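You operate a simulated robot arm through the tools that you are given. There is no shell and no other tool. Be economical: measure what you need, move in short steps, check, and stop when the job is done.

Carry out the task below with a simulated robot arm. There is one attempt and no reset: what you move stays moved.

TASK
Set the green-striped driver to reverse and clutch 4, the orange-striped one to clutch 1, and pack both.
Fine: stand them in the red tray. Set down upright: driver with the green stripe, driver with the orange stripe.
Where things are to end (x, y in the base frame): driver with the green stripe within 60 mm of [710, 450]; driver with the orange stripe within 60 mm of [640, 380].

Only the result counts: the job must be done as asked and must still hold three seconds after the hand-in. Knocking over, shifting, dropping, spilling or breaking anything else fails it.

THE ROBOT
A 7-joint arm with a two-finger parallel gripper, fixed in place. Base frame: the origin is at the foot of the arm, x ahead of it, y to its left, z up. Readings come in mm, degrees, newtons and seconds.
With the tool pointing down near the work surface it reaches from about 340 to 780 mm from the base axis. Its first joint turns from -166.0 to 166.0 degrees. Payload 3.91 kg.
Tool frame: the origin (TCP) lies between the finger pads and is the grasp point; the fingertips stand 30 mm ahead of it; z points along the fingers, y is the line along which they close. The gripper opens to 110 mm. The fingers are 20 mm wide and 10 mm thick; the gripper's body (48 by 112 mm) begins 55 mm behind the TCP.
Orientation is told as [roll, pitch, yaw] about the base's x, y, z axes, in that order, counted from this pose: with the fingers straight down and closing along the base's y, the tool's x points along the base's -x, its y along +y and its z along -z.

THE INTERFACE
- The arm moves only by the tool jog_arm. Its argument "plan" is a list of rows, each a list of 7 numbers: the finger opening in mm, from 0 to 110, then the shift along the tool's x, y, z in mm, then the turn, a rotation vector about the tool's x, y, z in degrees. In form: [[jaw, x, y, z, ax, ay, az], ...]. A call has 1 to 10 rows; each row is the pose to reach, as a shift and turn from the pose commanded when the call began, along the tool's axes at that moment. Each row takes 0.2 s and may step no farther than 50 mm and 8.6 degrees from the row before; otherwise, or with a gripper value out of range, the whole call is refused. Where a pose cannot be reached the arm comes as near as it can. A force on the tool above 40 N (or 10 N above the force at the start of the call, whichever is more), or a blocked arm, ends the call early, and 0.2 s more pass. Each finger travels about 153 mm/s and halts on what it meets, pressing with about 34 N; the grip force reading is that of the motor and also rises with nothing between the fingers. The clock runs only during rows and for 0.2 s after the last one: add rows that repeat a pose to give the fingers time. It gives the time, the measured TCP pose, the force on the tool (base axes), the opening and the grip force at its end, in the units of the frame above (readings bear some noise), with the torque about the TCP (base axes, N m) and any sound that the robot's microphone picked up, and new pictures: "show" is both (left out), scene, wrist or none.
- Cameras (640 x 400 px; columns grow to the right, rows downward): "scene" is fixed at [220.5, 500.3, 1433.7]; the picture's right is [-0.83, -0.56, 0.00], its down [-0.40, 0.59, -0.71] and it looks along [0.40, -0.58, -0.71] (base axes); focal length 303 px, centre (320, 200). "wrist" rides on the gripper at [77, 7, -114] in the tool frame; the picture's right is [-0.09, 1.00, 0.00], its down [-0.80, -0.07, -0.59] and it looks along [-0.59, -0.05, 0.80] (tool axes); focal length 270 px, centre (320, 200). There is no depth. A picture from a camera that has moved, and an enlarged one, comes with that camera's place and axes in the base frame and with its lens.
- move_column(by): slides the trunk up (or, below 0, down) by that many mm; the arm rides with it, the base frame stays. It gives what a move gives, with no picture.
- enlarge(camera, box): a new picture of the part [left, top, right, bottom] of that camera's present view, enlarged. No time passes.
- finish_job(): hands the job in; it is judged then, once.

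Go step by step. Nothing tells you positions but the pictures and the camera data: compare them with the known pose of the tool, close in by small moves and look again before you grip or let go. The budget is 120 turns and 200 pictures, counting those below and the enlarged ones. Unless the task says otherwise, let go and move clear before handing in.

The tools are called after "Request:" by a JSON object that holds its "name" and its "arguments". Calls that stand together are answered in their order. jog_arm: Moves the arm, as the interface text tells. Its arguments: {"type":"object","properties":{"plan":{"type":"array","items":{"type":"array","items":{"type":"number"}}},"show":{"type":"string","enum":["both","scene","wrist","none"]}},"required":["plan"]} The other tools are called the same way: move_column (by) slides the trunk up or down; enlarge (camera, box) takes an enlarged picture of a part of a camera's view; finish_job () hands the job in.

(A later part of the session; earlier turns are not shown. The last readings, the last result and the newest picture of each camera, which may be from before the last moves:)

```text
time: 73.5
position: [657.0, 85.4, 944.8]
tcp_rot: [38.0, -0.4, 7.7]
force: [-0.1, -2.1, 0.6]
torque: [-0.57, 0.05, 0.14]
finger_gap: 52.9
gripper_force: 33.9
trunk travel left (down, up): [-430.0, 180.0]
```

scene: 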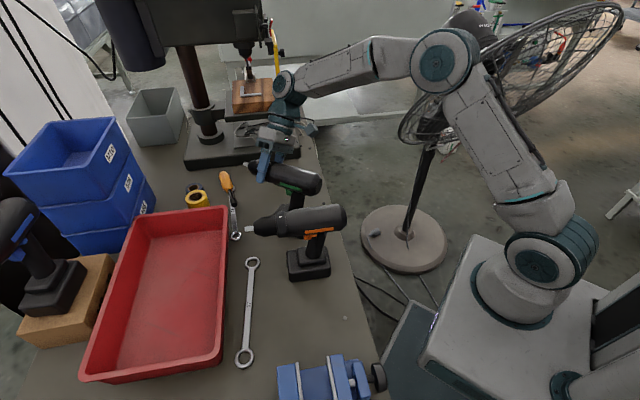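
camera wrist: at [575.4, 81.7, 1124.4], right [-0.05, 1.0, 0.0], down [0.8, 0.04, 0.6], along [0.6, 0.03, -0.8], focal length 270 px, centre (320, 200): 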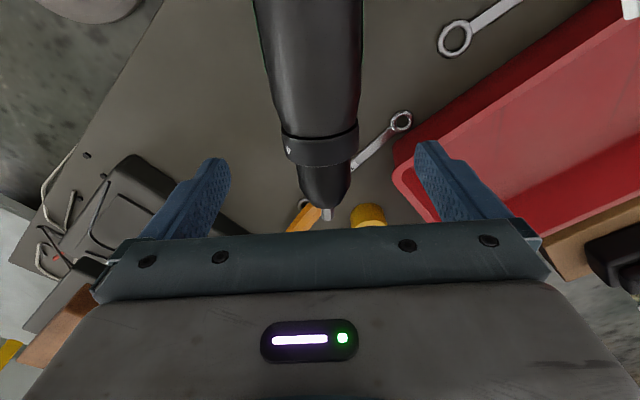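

The same stop torque (0.57 N·m) appears: end of range. Release and verify; 1 should now be on top, opposite 4 at the underside.

Request:
{"name": "jog_arm", "arguments": {"plan": [[60, 0, 0, 0, 0, 0, 0], [90, 0, 0, 0, 0, 0, 0], [110, 0, 0, 0, 8, 0, 0], [110, 0, 0, 0, 16, 0, 0], [110, 0, 0, 0, 24, 0, 0], [110, 0, 0, 0, 32, 0, 0], [110, 0, 0, 0, 38, 0, 0]], "show": "none"}}

Request:
{"name": "jog_arm", "arguments": {"plan": [[110, 0, 0, -40, 0, 0, 0], [110, 0, 0, -80, 0, 0, 0]], "show": "wrist"}}

Request:
{"name": "enlarge", "arguments": {"camera": "wrist", "box": [220, 60, 420, 240]}}

Request:
{"name": "enlarge", "arguments": {"camera": "scene", "box": [240, 130, 340, 210]}}

```text
time: 75.1
position: [657.4, 85.9, 946.5]
tcp_rot: [-0.2, -0.6, 7.7]
force: [-0.4, 0.8, 0.5]
torque: [0.02, 0.03, -0.02]
finger_gap: 110.0
gripper_force: 0.2
trunk travel left (down, up): [-430.0, 180.0]
```

```text
time: 75.7
position: [655.6, 84.8, 1025.8]
tcp_rot: [-0.2, -0.8, 7.5]
force: [-0.2, 0.5, 0.0]
torque: [0.01, 0.01, 0.02]
finger_gap: 110.2
gripper_force: 0.0
trunk travel left (down, up): [-430.0, 180.0]
camera wrist: at [576.6, 83.3, 1137.0], right [-0.05, 1.0, 0.0], down [0.8, 0.04, 0.6], along [0.6, 0.03, -0.8], focal length 270 px, centre (320, 200)
```

wrist: 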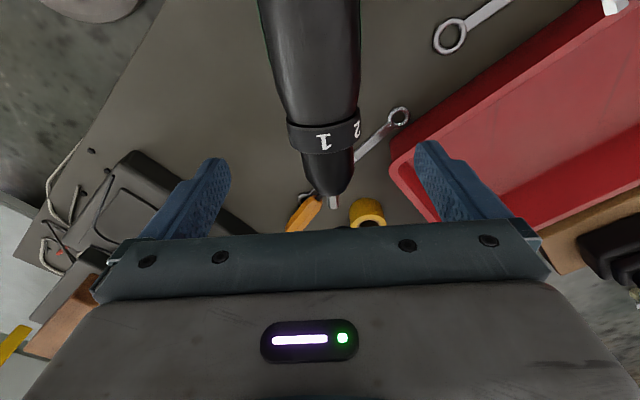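

```text
2.22 times, centred on (320, 150) of wrist
camera zoom: at [576.6, 83.3, 1137.0], right [-0.05, 1.0, 0.0], down [0.8, 0.04, 0.6], along [0.6, 0.03, -0.8], focal length 601 px, centre (320, 311)
```

zoom: 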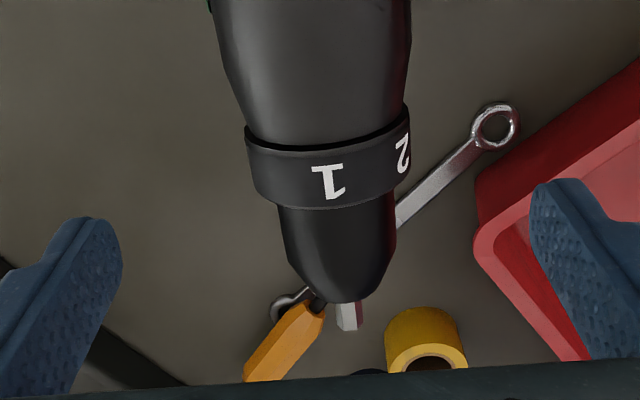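

```text
5.00 times, centred on (290, 170) of scene
camera zoom: at [220.5, 500.3, 1433.7], right [-0.83, -0.56, 0.0], down [-0.4, 0.59, -0.71], along [0.4, -0.58, -0.71], focal length 1515 px, centre (470, 350)
```

zoom: 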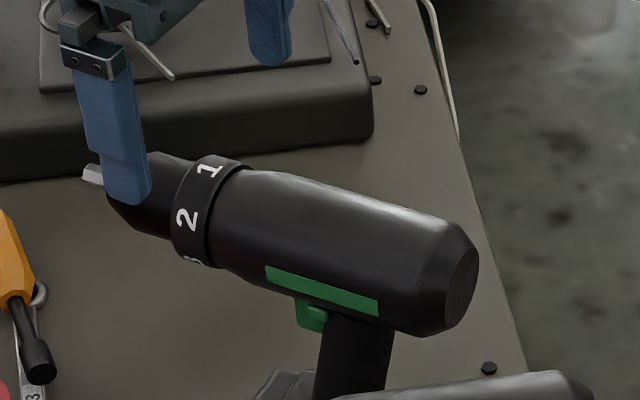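

Green is at its end of range: 4 underneath. Now the direction selector; I zoom on both drivers' left sides.

Request:
{"name": "enlarge", "arguments": {"camera": "scene", "box": [290, 180, 320, 200]}}

Request:
{"name": "enlarge", "arguments": {"camera": "scene", "box": [290, 220, 335, 250]}}

```text
16.00 times, centred on (305, 190) of scene
camera zoom: at [220.5, 500.3, 1433.7], right [-0.83, -0.56, 0.0], down [-0.4, 0.59, -0.71], along [0.4, -0.58, -0.71], focal length 4847 px, centre (560, 360)
```

zoom: 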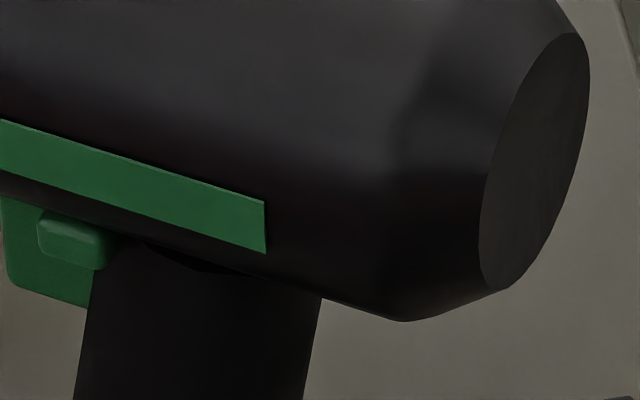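

```text
13.33 times, centred on (312, 235) of scene
camera zoom: at [220.5, 500.3, 1433.7], right [-0.83, -0.56, 0.0], down [-0.4, 0.59, -0.71], along [0.4, -0.58, -0.71], focal length 4039 px, centre (420, -267)
```

zoom: 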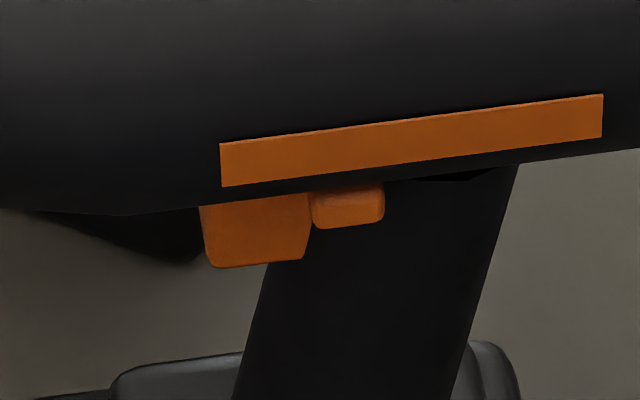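

I need to see how the tab protrudes; I go to the green driver's right side with the wrist camera.

Request:
{"name": "jog_arm", "arguments": {"plan": [[110, 8, -10, -5, 0, 0, -8.5], [110, 16, -25, -10, 0, 0, -17], [110, 24, -45, -10, 0, 0, -25.5], [110, 32, -65, -10, 0, 0, -34], [110, 40, -85, -10, 0, 0, -42.5], [110, 48, -105, -10, 0, 0, -51], [110, 56, -120, -10, 0, 0, -59.5], [110, 62, -132, -10, 0, 0, -68], [110, 65, -138, -10, 0, 0, -76.5], [110, 68, -140, -10, 0, 0, -85]], "show": "none"}}

Request:
{"name": "jog_arm", "arguments": {"plan": [[110, 0, 0, 12, 0, -8, 0], [110, 0, 0, 25, 0, -16, 0], [110, 0, 0, 38, 0, -24, 0], [110, 0, 0, 50, 0, -32, 0], [110, 0, 0, 65, 0, -40, 0], [110, 0, 0, 80, 0, -48, 0], [110, 0, 0, 90, 0, -56, 0]], "show": "both"}}

```text
time: 77.9
position: [607.7, -62.2, 1034.3]
tcp_rot: [-0.6, 0.0, 92.7]
force: [0.3, 0.1, -0.4]
torque: [0.0, 0.01, 0.02]
finger_gap: 109.8
gripper_force: 0.0
trunk travel left (down, up): [-430.0, 180.0]
```

```text
time: 79.5
position: [609.5, -63.4, 946.1]
tcp_rot: [-1.1, -56.1, 93.6]
force: [0.7, -0.8, 0.4]
torque: [0.0, 0.01, 0.01]
finger_gap: 110.1
gripper_force: 0.1
trunk travel left (down, up): [-430.0, 180.0]
camera wrist: at [608.8, -199.8, 943.9], right [-1.0, 0.0, 0.06], down [0.06, -0.04, 1.0], along [0.01, 1.0, 0.04], focal length 270 px, centre (320, 200)
```

scene: 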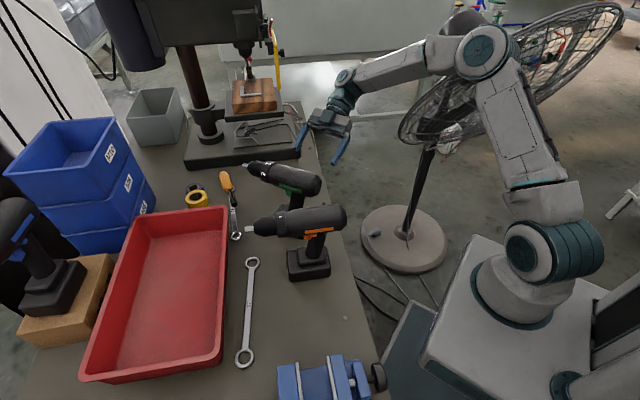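
wrist: 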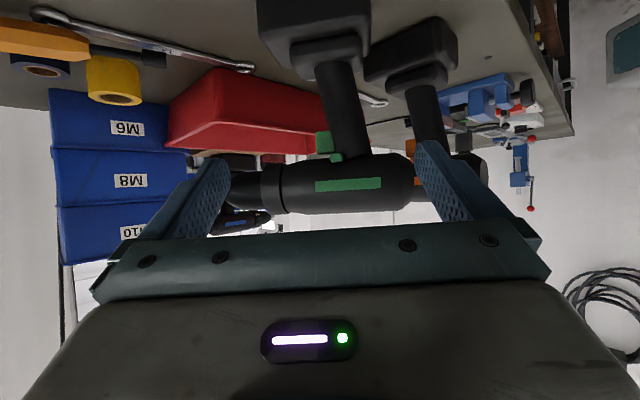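

Request:
{"name": "enlarge", "arguments": {"camera": "wrist", "box": [230, 90, 430, 230]}}

Request:
{"name": "enlarge", "arguments": {"camera": "wrist", "box": [300, 120, 370, 170]}}

```text
2.86 times, centred on (330, 160) of wrist
camera zoom: at [608.8, -199.8, 943.9], right [-1.0, 0.0, 0.06], down [0.06, -0.04, 1.0], along [0.01, 1.0, 0.04], focal length 772 px, centre (291, 314)
```

zoom: 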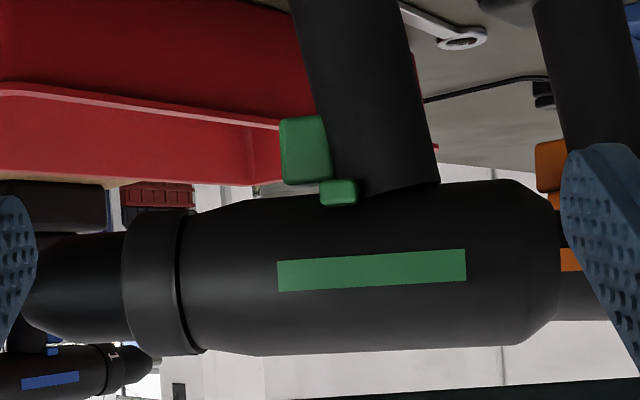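

```text
8.00 times, centred on (335, 145) of wrist
camera zoom: at [608.8, -199.8, 943.9], right [-1.0, 0.0, 0.06], down [0.06, -0.04, 1.0], along [0.01, 1.0, 0.04], focal length 2162 px, centre (200, 640)
```

zoom: 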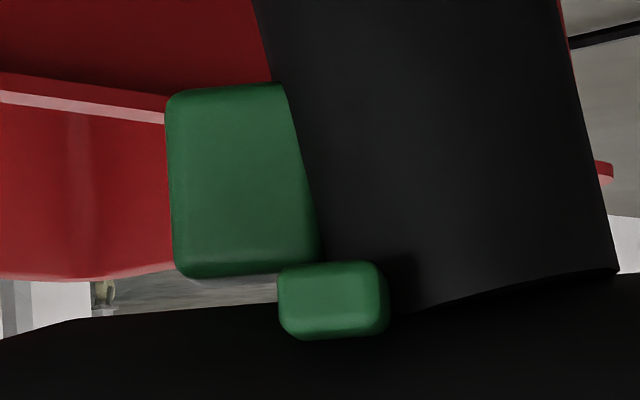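

The tab protrudes right about 20 mm and left about 11 mm, so it must be pushed towards the left. I plan a horizontal approach from behind: right finger on the tab, left finger on the handle. First reposition behind the driver.

Request:
{"name": "jog_arm", "arguments": {"plan": [[90, 0, 35, 0, 6.99, 0, 4.71], [70, 0, 70, 0, 13.98, 0, 9.42], [70, 0, 105, 0, 20.97, 0, 14.13], [70, -5, 115, 12, 27.96, 0, 18.84], [70, -10, 115, 25, 34.95, 0, 23.55], [70, -14, 115, 35, 41.94, 0, 28.26], [70, -14, 115, 35, 48.93, 0, 32.97]], "show": "both"}}

```text
time: 81.1
position: [492.6, -29.4, 935.9]
tcp_rot: [-0.8, -56.4, 34.3]
force: [-1.3, -0.9, -0.4]
torque: [0.0, -0.01, -0.01]
finger_gap: 70.0
gripper_force: 0.0
trunk travel left (down, up): [-430.0, 180.0]
camera wrist: at [372.7, -98.5, 933.6], right [-0.51, 0.86, 0.07], down [-0.01, -0.08, 1.0], along [0.86, 0.51, 0.05], focal length 270 px, centre (320, 200)
```

scene: 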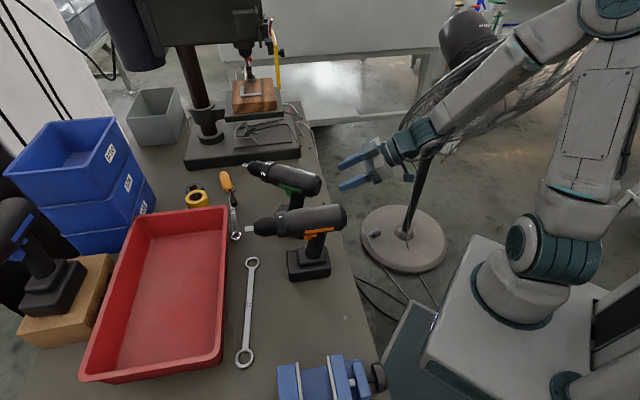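
wrist: 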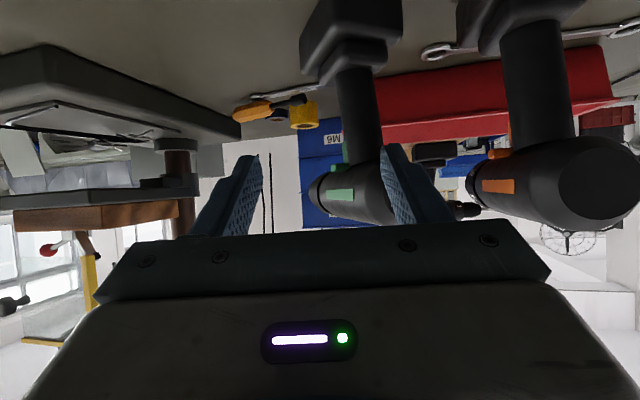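

Request:
{"name": "jog_arm", "arguments": {"plan": [[70, 4, 9, 9, 0, -8.4, 0], [70, 8, 18, 18, 0, -16.8, 0], [70, 12, 27, 27, 0, -25.2, 0], [70, 16.4, 36, 35, 0, -33.6, 0], [70, 16.4, 36, 35, 0, -33.6, 0]], "show": "both"}}

Request:
{"name": "enlarge", "arguments": {"camera": "scene", "box": [260, 140, 380, 220]}}

```text
time: 82.3
position: [489.1, 7.4, 902.4]
tcp_rot: [-113.8, -89.6, 147.2]
force: [-0.4, -1.0, -0.5]
torque: [0.02, -0.04, 0.05]
finger_gap: 70.0
gripper_force: 0.1
trunk travel left (down, up): [-430.0, 180.0]
camera wrist: at [389.9, -48.0, 823.0], right [-0.55, 0.83, 0.08], down [-0.46, -0.38, 0.8], along [0.7, 0.4, 0.59], focal length 270 px, centre (320, 200)
```

scene: 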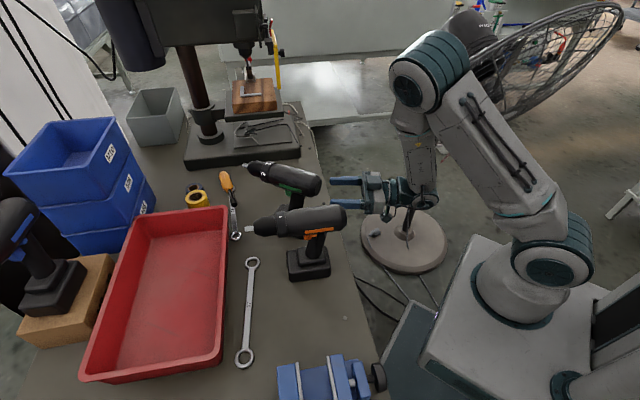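
wrist: 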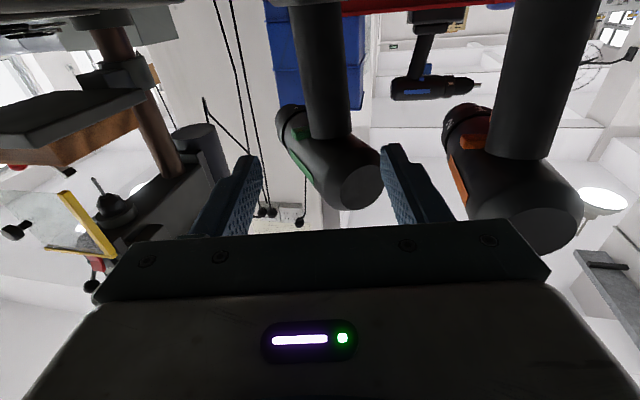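

```text
5.00 times, centred on (320, 180) of scene
camera zoom: at [220.5, 500.3, 1433.7], right [-0.83, -0.56, 0.0], down [-0.4, 0.59, -0.71], along [0.4, -0.58, -0.71], focal length 1515 px, centre (320, 300)
```

zoom: 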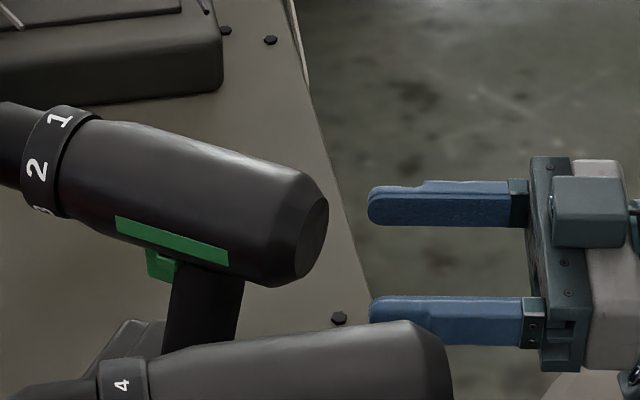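

From here the camera looks upward, so I can see the undersides. Zooming on both rings.

Request:
{"name": "enlarge", "arguments": {"camera": "wrist", "box": [260, 70, 400, 220]}}

Request:
{"name": "enlarge", "arguments": {"camera": "wrist", "box": [430, 80, 590, 220]}}

```text
2.67 times, centred on (330, 145) of wrist
camera zoom: at [389.9, -48.0, 823.0], right [-0.55, 0.83, 0.08], down [-0.46, -0.38, 0.8], along [0.7, 0.4, 0.59], focal length 721 px, centre (293, 347)
```

zoom: 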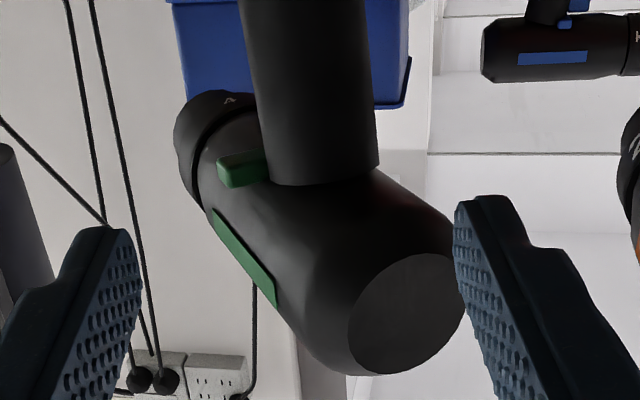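

```text
2.86 times, centred on (510, 150) of wrist
camera zoom: at [389.9, -48.0, 823.0], right [-0.55, 0.83, 0.08], down [-0.46, -0.38, 0.8], along [0.7, 0.4, 0.59], focal length 772 px, centre (-223, 343)
```

zoom: 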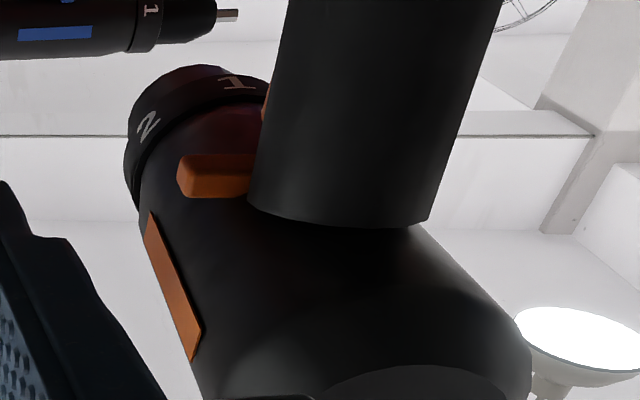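

Request:
{"name": "enlarge", "arguments": {"camera": "wrist", "box": [455, 95, 515, 140]}}

Request:
{"name": "enlarge", "arguments": {"camera": "wrist", "box": [290, 95, 370, 150]}}

```text
8.89 times, centred on (485, 118) of wrist
camera zoom: at [389.9, -48.0, 823.0], right [-0.55, 0.83, 0.08], down [-0.46, -0.38, 0.8], along [0.7, 0.4, 0.59], focal length 2402 px, centre (-1147, 933)
```

zoom: 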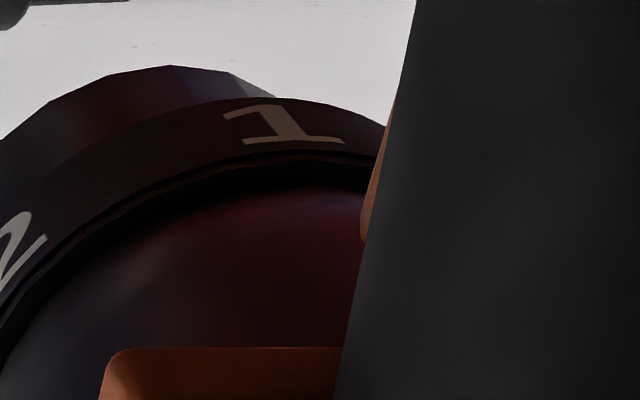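

```text
7.27 times, centred on (330, 122) of wrist
camera zoom: at [389.9, -48.0, 823.0], right [-0.55, 0.83, 0.08], down [-0.46, -0.38, 0.8], along [0.7, 0.4, 0.59], focal length 1966 px, centre (247, 764)
```

zoom: 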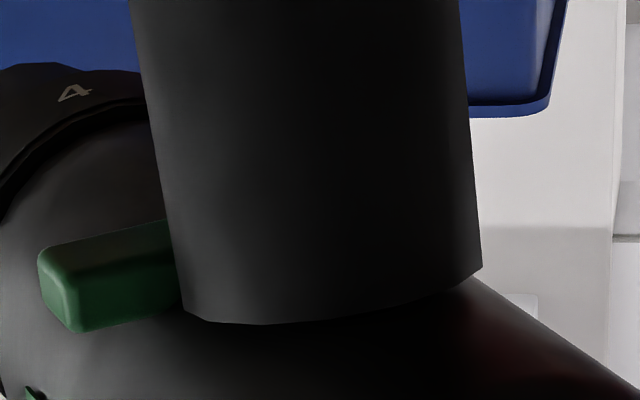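

Orange shows 1 at the underside, green shows 4. Now I roll the hand 12° (right finger higher) and advance towards the tab, stopping slightly short.

Request:
{"name": "jog_arm", "arguments": {"plan": [[70, 2, 2, 5, 0, 0, -6], [70, 3.4, 4, 10, 0, 0, -12], [70, 3.4, 4, 30, 0, 0, -12], [70, 3.4, 4, 50, 0, 0, -12], [70, 3.4, 4, 65, 0, 0, -12]], "show": "both"}}

Request:
{"name": "enlarge", "arguments": {"camera": "wrist", "box": [180, 60, 440, 230]}}

Request:
{"name": "enlarge", "arguments": {"camera": "scene", "box": [260, 140, 380, 220]}}

```text
time: 83.5
position: [541.3, 50.3, 899.2]
tcp_rot: [-90.6, -77.7, 124.3]
force: [-0.5, 0.1, 0.6]
torque: [-0.05, 0.01, 0.01]
finger_gap: 69.9
gripper_force: 0.1
out of reach, approached as far as the arm can: row 2
trunk travel left (down, up): [-430.0, 180.0]
camera wrist: at [451.1, -20.2, 820.2], right [-0.55, 0.83, -0.13], down [-0.55, -0.24, 0.8], along [0.63, 0.51, 0.59], focal length 270 px, centre (320, 200)
```

scene: 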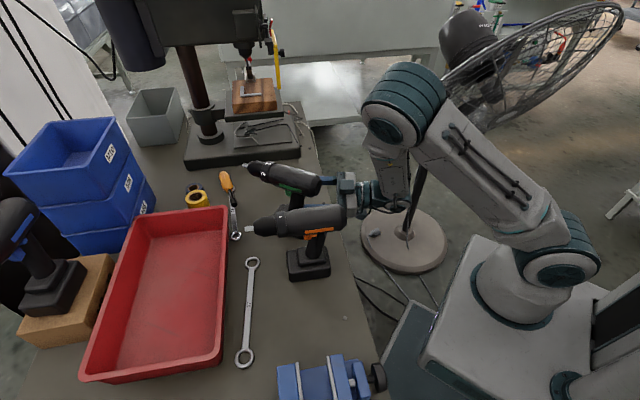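
wrist: 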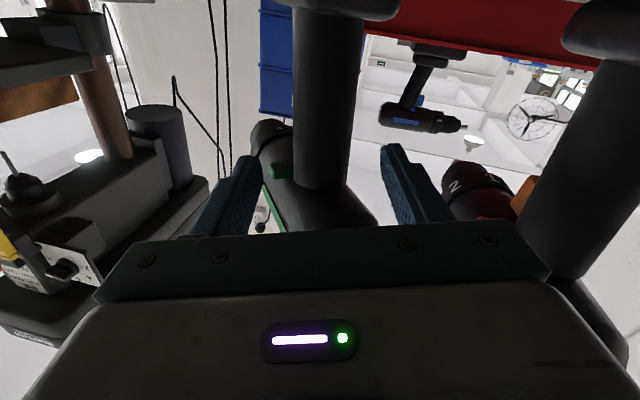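

```text
2.35 times, centred on (310, 145) of wrist
camera zoom: at [451.1, -20.2, 820.2], right [-0.55, 0.83, -0.13], down [-0.55, -0.24, 0.8], along [0.63, 0.51, 0.59], focal length 636 px, centre (344, 329)
```

zoom: 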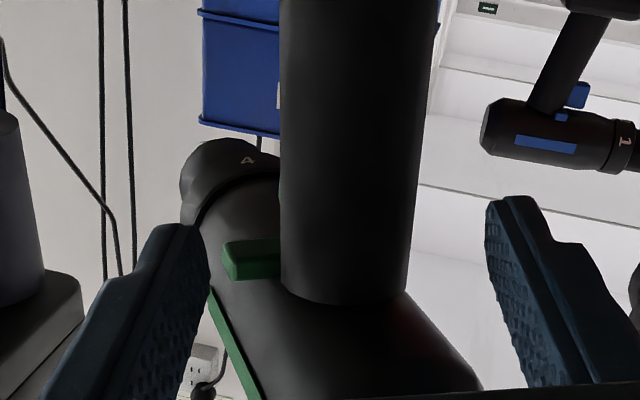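

```text
5.00 times, centred on (320, 180) of scene
camera zoom: at [220.5, 500.3, 1433.7], right [-0.83, -0.56, 0.0], down [-0.4, 0.59, -0.71], along [0.4, -0.58, -0.71], focal length 1515 px, centre (320, 300)
```

zoom: 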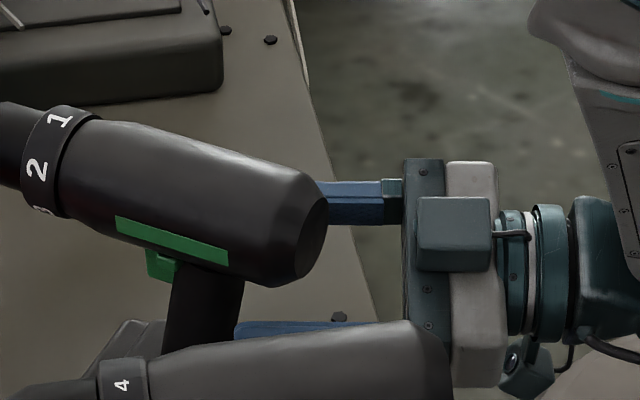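

The tab end is at about 35 mm on the right, the handle radius about 18 mm. I open to 90, shift the hand right 8 mm and up 5 mm, and advance 20 mm.

Request:
{"name": "jog_arm", "arguments": {"plan": [[90, 0, -4, 0, 0, 0, -2], [92, -3, -8, 0, 0, 0, -4], [92, -5, -8, 10, 0, 0, -4], [92, -5, -8, 20, 0, 0, -4], [92, -5, -8, 20, 0, 0, -4]], "show": "both"}}

Request:
{"name": "enlarge", "arguments": {"camera": "wrist", "box": [160, 60, 440, 240]}}

Request:
{"name": "enlarge", "arguments": {"camera": "scene", "box": [260, 140, 380, 220]}}

```text
time: 84.7
position: [561.3, 55.1, 905.7]
tcp_rot: [-90.3, -73.6, 123.9]
force: [-0.1, -0.1, -0.7]
torque: [0.02, -0.02, 0.0]
finger_gap: 92.0
gripper_force: 0.1
trunk travel left (down, up): [-430.0, 180.0]
camera wrist: at [474.8, -19.4, 828.0], right [-0.54, 0.82, -0.2], down [-0.58, -0.2, 0.79], along [0.6, 0.54, 0.58], focal length 270 px, centre (320, 200)
```

scene: 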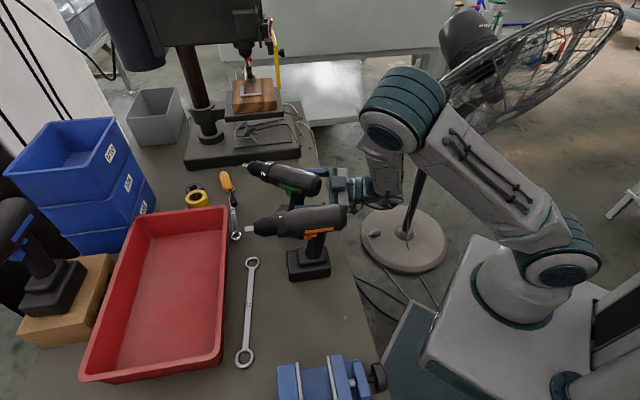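
wrist: 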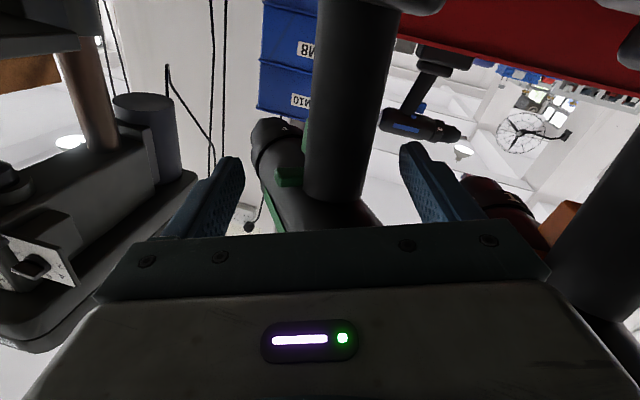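

```text
2.22 times, centred on (300, 150) of wrist
camera zoom: at [474.8, -19.4, 828.0], right [-0.54, 0.82, -0.2], down [-0.58, -0.2, 0.79], along [0.6, 0.54, 0.58], focal length 601 px, centre (364, 311)
```

zoom: 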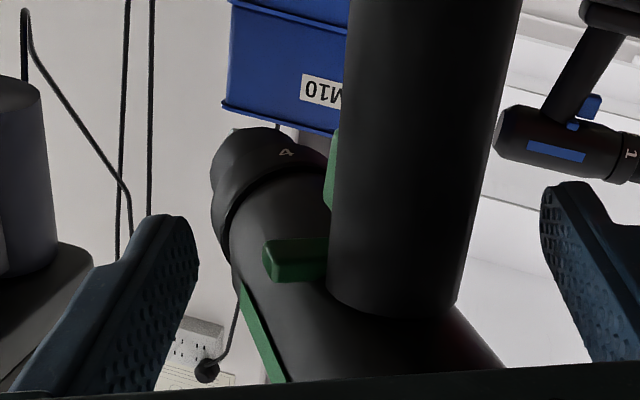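

```text
5.00 times, centred on (320, 180) of scene
camera zoom: at [220.5, 500.3, 1433.7], right [-0.83, -0.56, 0.0], down [-0.4, 0.59, -0.71], along [0.4, -0.58, -0.71], focal length 1515 px, centre (320, 300)
```

zoom: 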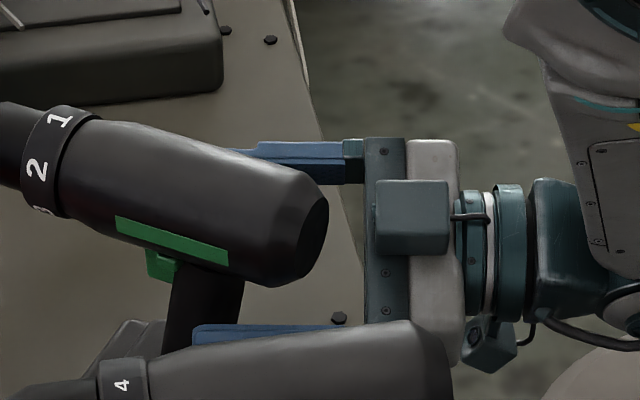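

Tab end and handle side are symmetric about the hand now. I close gradually.

Request:
{"name": "jog_arm", "arguments": {"plan": [[70, 0, 0, 0, 0, 0, 0], [56, 0, 0, 0, 0, 0, 0], [50, 0, 0, 0, 0, 0, 0], [46, 0, 0, 0, 0, 0, 0], [44, 0, 0, 0, 0, 0, 0]], "show": "both"}}

Request:
{"name": "enlarge", "arguments": {"camera": "wrist", "box": [160, 60, 440, 240]}}

```text
time: 85.9
position: [562.4, 54.7, 904.7]
tcp_rot: [-90.3, -73.7, 123.9]
force: [0.6, -2.2, -1.8]
torque: [0.04, 0.09, -0.09]
finger_gap: 44.3
gripper_force: 0.7
trunk travel left (down, up): [-430.0, 180.0]
camera wrist: at [474.8, -20.0, 827.9], right [-0.54, 0.82, -0.2], down [-0.58, -0.2, 0.79], along [0.6, 0.54, 0.58], focal length 270 px, centre (320, 200)
```

scene: 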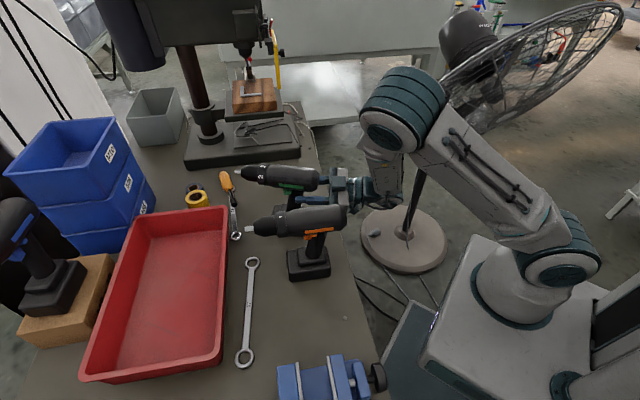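
wrist: 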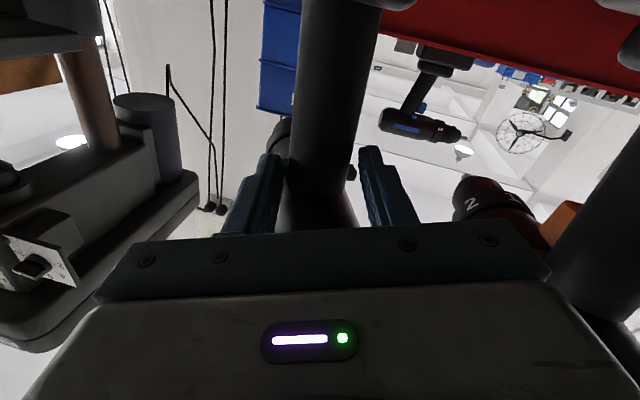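

```text
2.22 times, centred on (300, 150) of wrist
camera zoom: at [474.8, -20.0, 827.9], right [-0.54, 0.82, -0.2], down [-0.58, -0.2, 0.79], along [0.6, 0.54, 0.58], focal length 601 px, centre (364, 311)
```

zoom: 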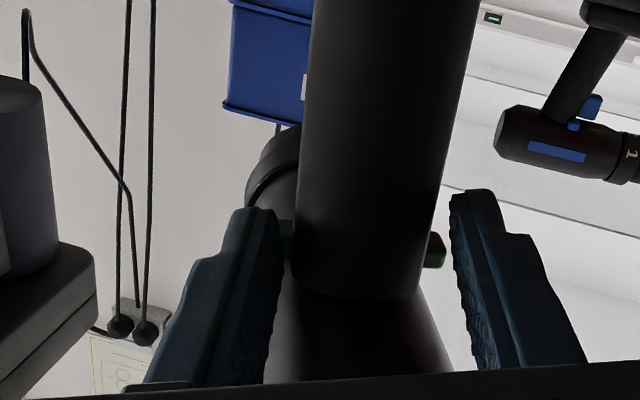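

The driver yawed somewhat during closing, and the tab now shows on the left side too. I open to see whether it switched.

Request:
{"name": "jog_arm", "arguments": {"plan": [[60, 0, 0, 0, 0, 0, 0], [80, 0, 0, 0, 0, 0, 0], [92, 0, 0, 0, 0, 0, 0], [92, 0, 0, -10, 0, 0, 0]], "show": "wrist"}}

Request:
{"name": "enlarge", "arguments": {"camera": "wrist", "box": [160, 60, 440, 240]}}

Request:
{"name": "enlarge", "arguments": {"camera": "scene", "box": [235, 145, 335, 215]}}

```text
time: 86.9
position: [553.3, 49.9, 906.0]
tcp_rot: [-90.4, -73.5, 124.1]
force: [0.2, 0.1, -0.3]
torque: [-0.01, 0.05, -0.01]
finger_gap: 92.0
gripper_force: 0.1
trunk travel left (down, up): [-430.0, 180.0]
camera wrist: at [466.5, -24.5, 828.1], right [-0.54, 0.82, -0.2], down [-0.58, -0.2, 0.79], along [0.6, 0.54, 0.58], focal length 270 px, centre (320, 200)
```

wrist: 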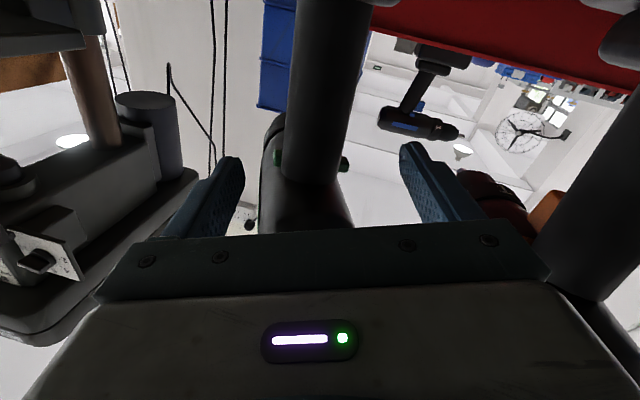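

```text
2.22 times, centred on (300, 150) of wrist
camera zoom: at [466.5, -24.5, 828.1], right [-0.54, 0.82, -0.2], down [-0.58, -0.2, 0.79], along [0.6, 0.54, 0.58], focal length 601 px, centre (364, 311)
```

zoom: 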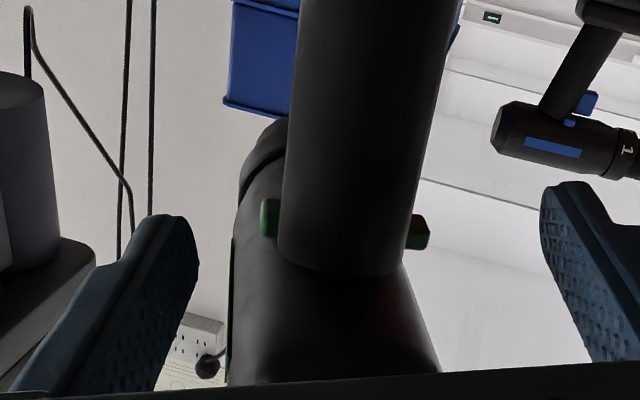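

```text
5.71 times, centred on (285, 180) of scene
camera zoom: at [220.5, 500.3, 1433.7], right [-0.83, -0.56, 0.0], down [-0.4, 0.59, -0.71], along [0.4, -0.58, -0.71], focal length 1731 px, centre (520, 314)
```

zoom: 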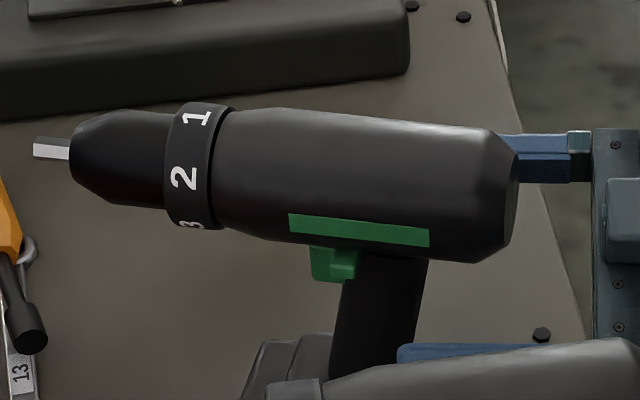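

The tab seems to have moved left (about 10 mm). I zoom in from the scene side to confirm against orange.

Request:
{"name": "enlarge", "arguments": {"camera": "scene", "box": [280, 175, 325, 205]}}

Request:
{"name": "enlarge", "arguments": {"camera": "wrist", "box": [250, 120, 370, 200]}}

```text
13.33 times, centred on (302, 190) of scene
camera zoom: at [220.5, 500.3, 1433.7], right [-0.83, -0.56, 0.0], down [-0.4, 0.59, -0.71], along [0.4, -0.58, -0.71], focal length 4039 px, centre (553, 333)
```

zoom: 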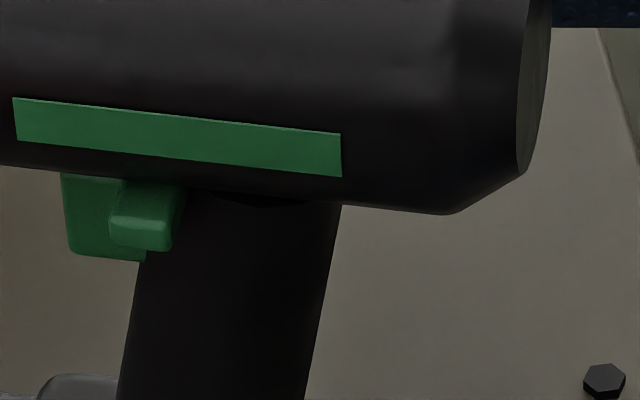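

```text
5.00 times, centred on (310, 160) of wrist
camera zoom: at [466.5, -24.5, 828.1], right [-0.54, 0.82, -0.2], down [-0.58, -0.2, 0.79], along [0.6, 0.54, 0.58], focal length 1351 px, centre (370, 400)
```

zoom: 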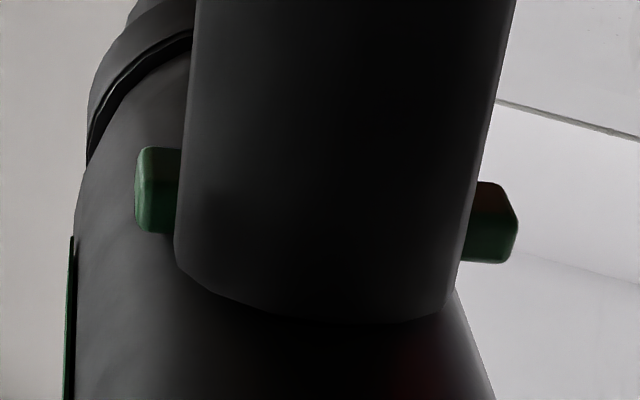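

The closing stopped on command, not on a hard stop, so I'll press again with a better angle (hand yawed 20° more). First retreat and re-orient.

Request:
{"name": "jog_arm", "arguments": {"plan": [[92, 0, 0, -20, 0, 0, 0], [92, 0, 0, -38.7, 0, 0, 0], [92, 3, -11, -38.7, -6.4, -1.83, 0], [92, 6, -22, -38.7, -12.8, -3.67, 0], [92, 9.3, -32.5, -38.7, -19.2, -5.5, 0], [92, 9.3, -32.5, -38.7, -19.2, -5.5, 0]], "show": "wrist"}}

Request:
{"name": "enlarge", "arguments": {"camera": "wrist", "box": [180, 60, 440, 230]}}

```text
time: 88.3
position: [548.7, 0.7, 912.8]
tcp_rot: [-89.5, -73.9, 143.2]
force: [-1.2, -0.6, -0.4]
torque: [-0.01, -0.02, 0.03]
finger_gap: 92.2
gripper_force: 0.0
out of reach, approached as far as the arm can: row 4, 5, 6
trunk travel left (down, up): [-430.0, 180.0]
camera wrist: at [492.7, -99.3, 834.7], right [-0.79, 0.58, -0.19], down [-0.48, -0.39, 0.79], along [0.38, 0.72, 0.58], focal length 270 px, centre (320, 200)
```

wrist: 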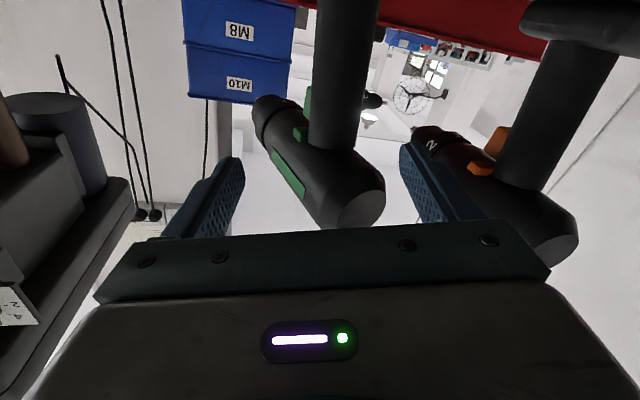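

```text
2.35 times, centred on (310, 145) of wrist
camera zoom: at [492.7, -99.3, 834.7], right [-0.79, 0.58, -0.19], down [-0.48, -0.39, 0.79], along [0.38, 0.72, 0.58], focal length 636 px, centre (344, 329)
```

zoom: 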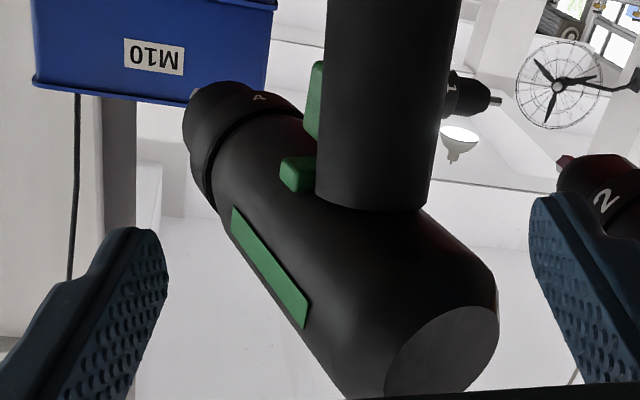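

The tab's right end is now clearly shorter than on orange. I advance along the new direction and press fully.

Request:
{"name": "jog_arm", "arguments": {"plan": [[92, 3, 3.5, 15, 0, 0, 0], [92, 3, 3.5, 30, 0, 0, 0], [92, 3, 3.5, 45, 0, 0, 0], [92, 3, 3.5, 55, 0, 0, 0], [92, 3, 3.5, 55, 0, 0, 0]], "show": "wrist"}}

Request:
{"name": "enlarge", "arguments": {"camera": "wrist", "box": [160, 60, 440, 240]}}

```text
time: 89.5
position: [580.5, 46.1, 908.3]
tcp_rot: [-89.9, -73.6, 143.5]
force: [-0.4, -0.4, 0.0]
torque: [-0.01, -0.02, -0.02]
finger_gap: 92.2
gripper_force: 0.0
trunk travel left (down, up): [-430.0, 180.0]
camera wrist: at [523.7, -53.3, 830.7], right [-0.79, 0.58, -0.2], down [-0.48, -0.38, 0.79], along [0.38, 0.72, 0.58], focal length 270 px, centre (320, 200)
```

wrist: 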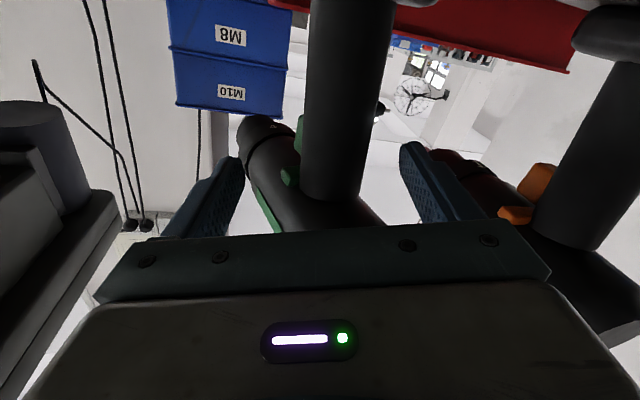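

```text
2.22 times, centred on (300, 150) of wrist
camera zoom: at [523.7, -53.3, 830.7], right [-0.79, 0.58, -0.2], down [-0.48, -0.38, 0.79], along [0.38, 0.72, 0.58], focal length 601 px, centre (364, 311)
```

zoom: 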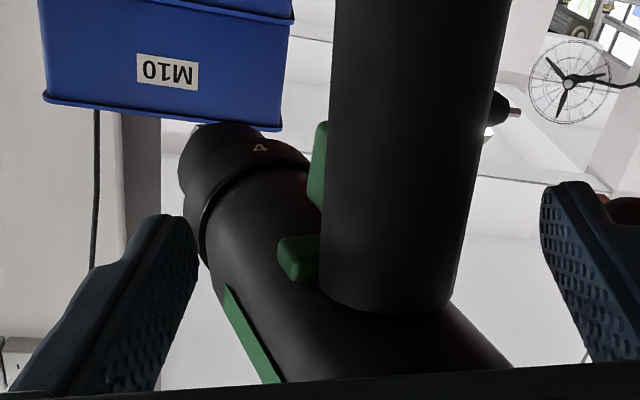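

Request:
{"name": "jog_arm", "arguments": {"plan": [[70, 0, 0, 0, 0, 0, 0], [52, 0, 0, 0, 0, 0, 0], [46, 0, 0, 0, 0, 0, 0], [43, 0, 0, 0, 0, 0, 0]], "show": "wrist"}}

Request:
{"name": "enlarge", "arguments": {"camera": "wrist", "box": [160, 60, 440, 240]}}

```text
time: 90.5
position: [579.0, 45.9, 908.8]
tcp_rot: [-89.9, -73.6, 143.5]
force: [2.0, -1.7, -1.1]
torque: [-0.01, 0.06, -0.13]
finger_gap: 44.0
gripper_force: 0.7
trunk travel left (down, up): [-430.0, 180.0]
camera wrist: at [523.8, -53.8, 830.7], right [-0.79, 0.58, -0.2], down [-0.48, -0.38, 0.79], along [0.38, 0.72, 0.58], focal length 270 px, centre (320, 200)
```

wrist: 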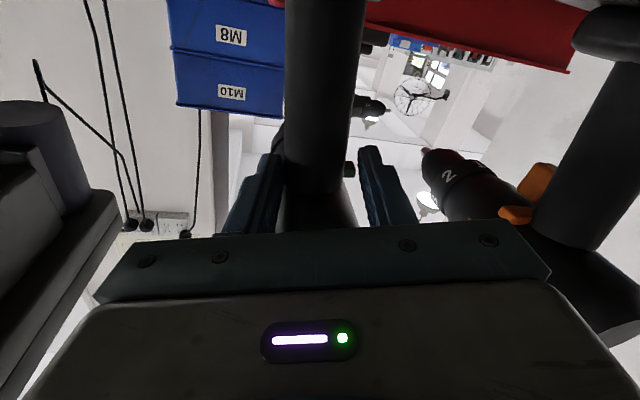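

```text
2.22 times, centred on (300, 150) of wrist
camera zoom: at [523.8, -53.8, 830.7], right [-0.79, 0.58, -0.2], down [-0.48, -0.38, 0.79], along [0.38, 0.72, 0.58], focal length 601 px, centre (364, 311)
```

zoom: 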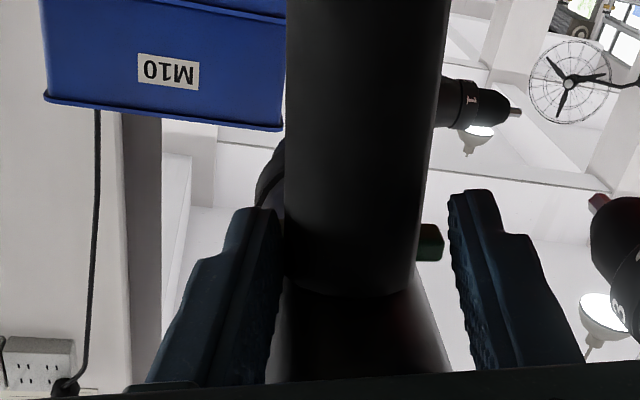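

Pressing this way just yaws the driver. A better way: grip from above with the hand leaned 40° — left finger on the body's left, right finger tip under the body against the tab. I retreat first.

Request:
{"name": "jog_arm", "arguments": {"plan": [[60, 0, 0, 0, 0, 0, 0], [92, 0, 0, 0, 0, 0, 0], [92, 0, 0, -30, 0, 0, 0], [92, 0, 0, -70, 0, 0, 0], [92, 0, 0, -110, 0, 0, 8], [92, 0, 0, -110, 0, 0, 16]], "show": "none"}}

Request:
{"name": "jog_arm", "arguments": {"plan": [[110, -20, 0, 0, 0, 8.5, 0], [110, -45, 0, 0, 0, 17, 0], [110, -70, 0, 0, 0, 25.5, 0], [110, -95, 0, 0, 0, 34, 0], [110, -120, 0, 0, 0, 42.5, 0], [110, -140, 0, 0, 0, 51, 0], [110, -150, 0, 10, 0, 59.5, 0], [110, -160, 0, 20, 0, 68, 0], [110, -160, 0, 30, 0, 76.5, 0], [110, -160, 0, 40, 0, 85, 0]], "show": "both"}}

```text
time: 91.9
position: [514.7, -40.5, 908.0]
tcp_rot: [-92.9, -89.7, 146.5]
force: [-0.4, -0.9, -0.9]
torque: [0.04, -0.01, 0.01]
finger_gap: 91.9
gripper_force: 0.0
out of reach, approached as far as the arm can: row 4
trunk travel left (down, up): [-430.0, 180.0]
```

```text
time: 94.1
position: [537.1, -7.8, 1067.2]
tcp_rot: [-0.4, -4.8, 53.6]
force: [0.0, 0.3, -0.3]
torque: [-0.01, 0.0, -0.01]
finger_gap: 109.8
gripper_force: 0.1
trunk travel left (down, up): [-430.0, 180.0]
camera wrist: at [479.6, -71.9, 1174.1], right [-0.75, 0.66, 0.0], down [0.5, 0.56, 0.66], along [0.44, 0.49, -0.75], focal length 270 px, centre (320, 200)
```

scene: 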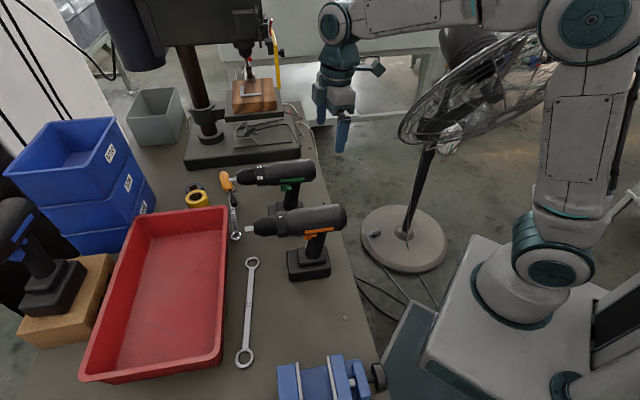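
wrist: 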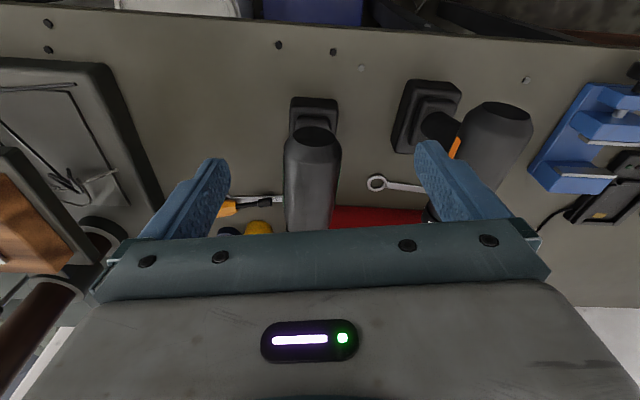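

Request:
{"name": "enlarge", "arguments": {"camera": "scene", "box": [225, 145, 325, 215]}}

Request:
{"name": "enlarge", "arguments": {"camera": "scene", "box": [275, 170, 320, 200]}}

```text
5.71 times, centred on (275, 180) of scene
camera zoom: at [220.5, 500.3, 1433.7], right [-0.83, -0.56, 0.0], down [-0.4, 0.59, -0.71], along [0.4, -0.58, -0.71], focal length 1731 px, centre (577, 314)
```

zoom: 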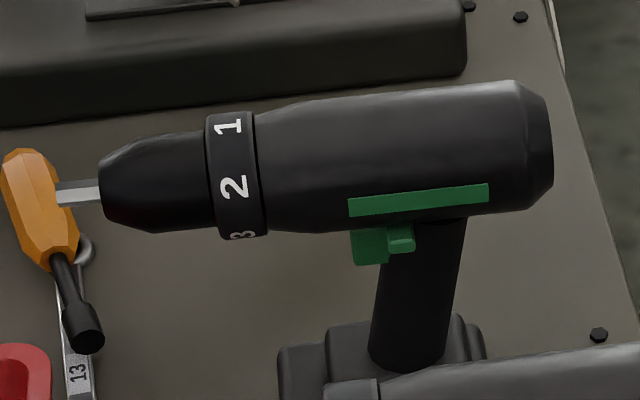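

```text
13.33 times, centred on (298, 185) of scene
camera zoom: at [220.5, 500.3, 1433.7], right [-0.83, -0.56, 0.0], down [-0.4, 0.59, -0.71], along [0.4, -0.58, -0.71], focal length 4039 px, centre (620, 400)
```

zoom: 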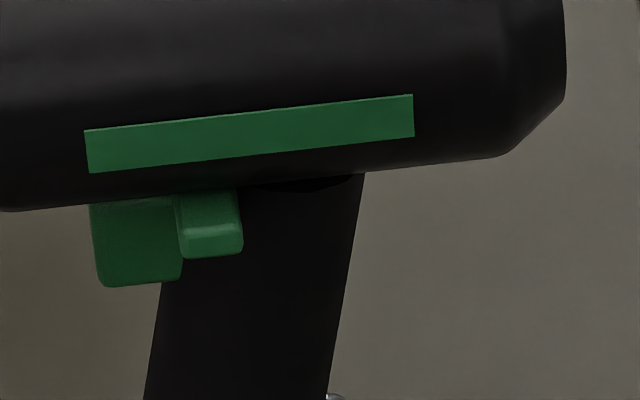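

Compared with orange in the same view, green's tab sits about 9 mm further left. To be sure it is at its end, I'll pinch it from above with a leaned hand. Moving over it.

Request:
{"name": "jog_arm", "arguments": {"plan": [[110, -38, -8, 5, 0, 2, 4], [110, -76, -16, 10, 0, 4, 8], [110, -114, -24, 17, 0, 4.8, 11], [110, -114, -24, 17, 0, 4.8, 11]], "show": "both"}}

```text
time: 95.1
position: [622.7, 69.7, 1061.7]
tcp_rot: [0.0, -0.1, 42.6]
force: [0.7, 0.4, 0.0]
torque: [0.03, 0.01, -0.03]
finger_gap: 110.1
gripper_force: 0.0
trunk travel left (down, up): [-430.0, 180.0]
camera wrist: at [561.0, 23.5, 1174.4], right [-0.61, 0.79, 0.0], down [0.64, 0.49, 0.6], along [0.47, 0.36, -0.8], focal length 270 px, centre (320, 200)
```

scene: 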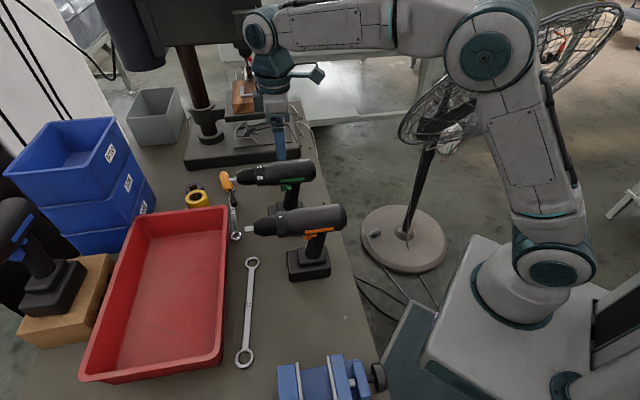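
wrist: 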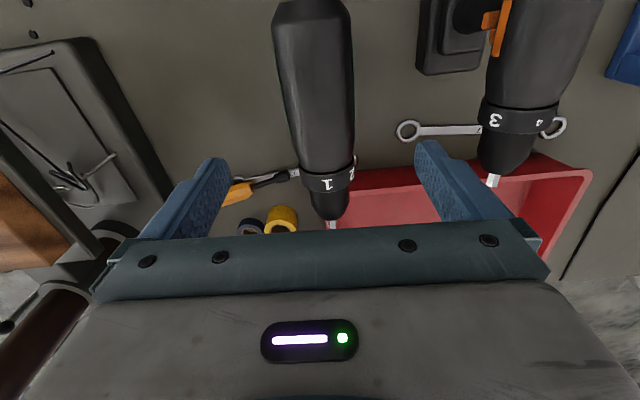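

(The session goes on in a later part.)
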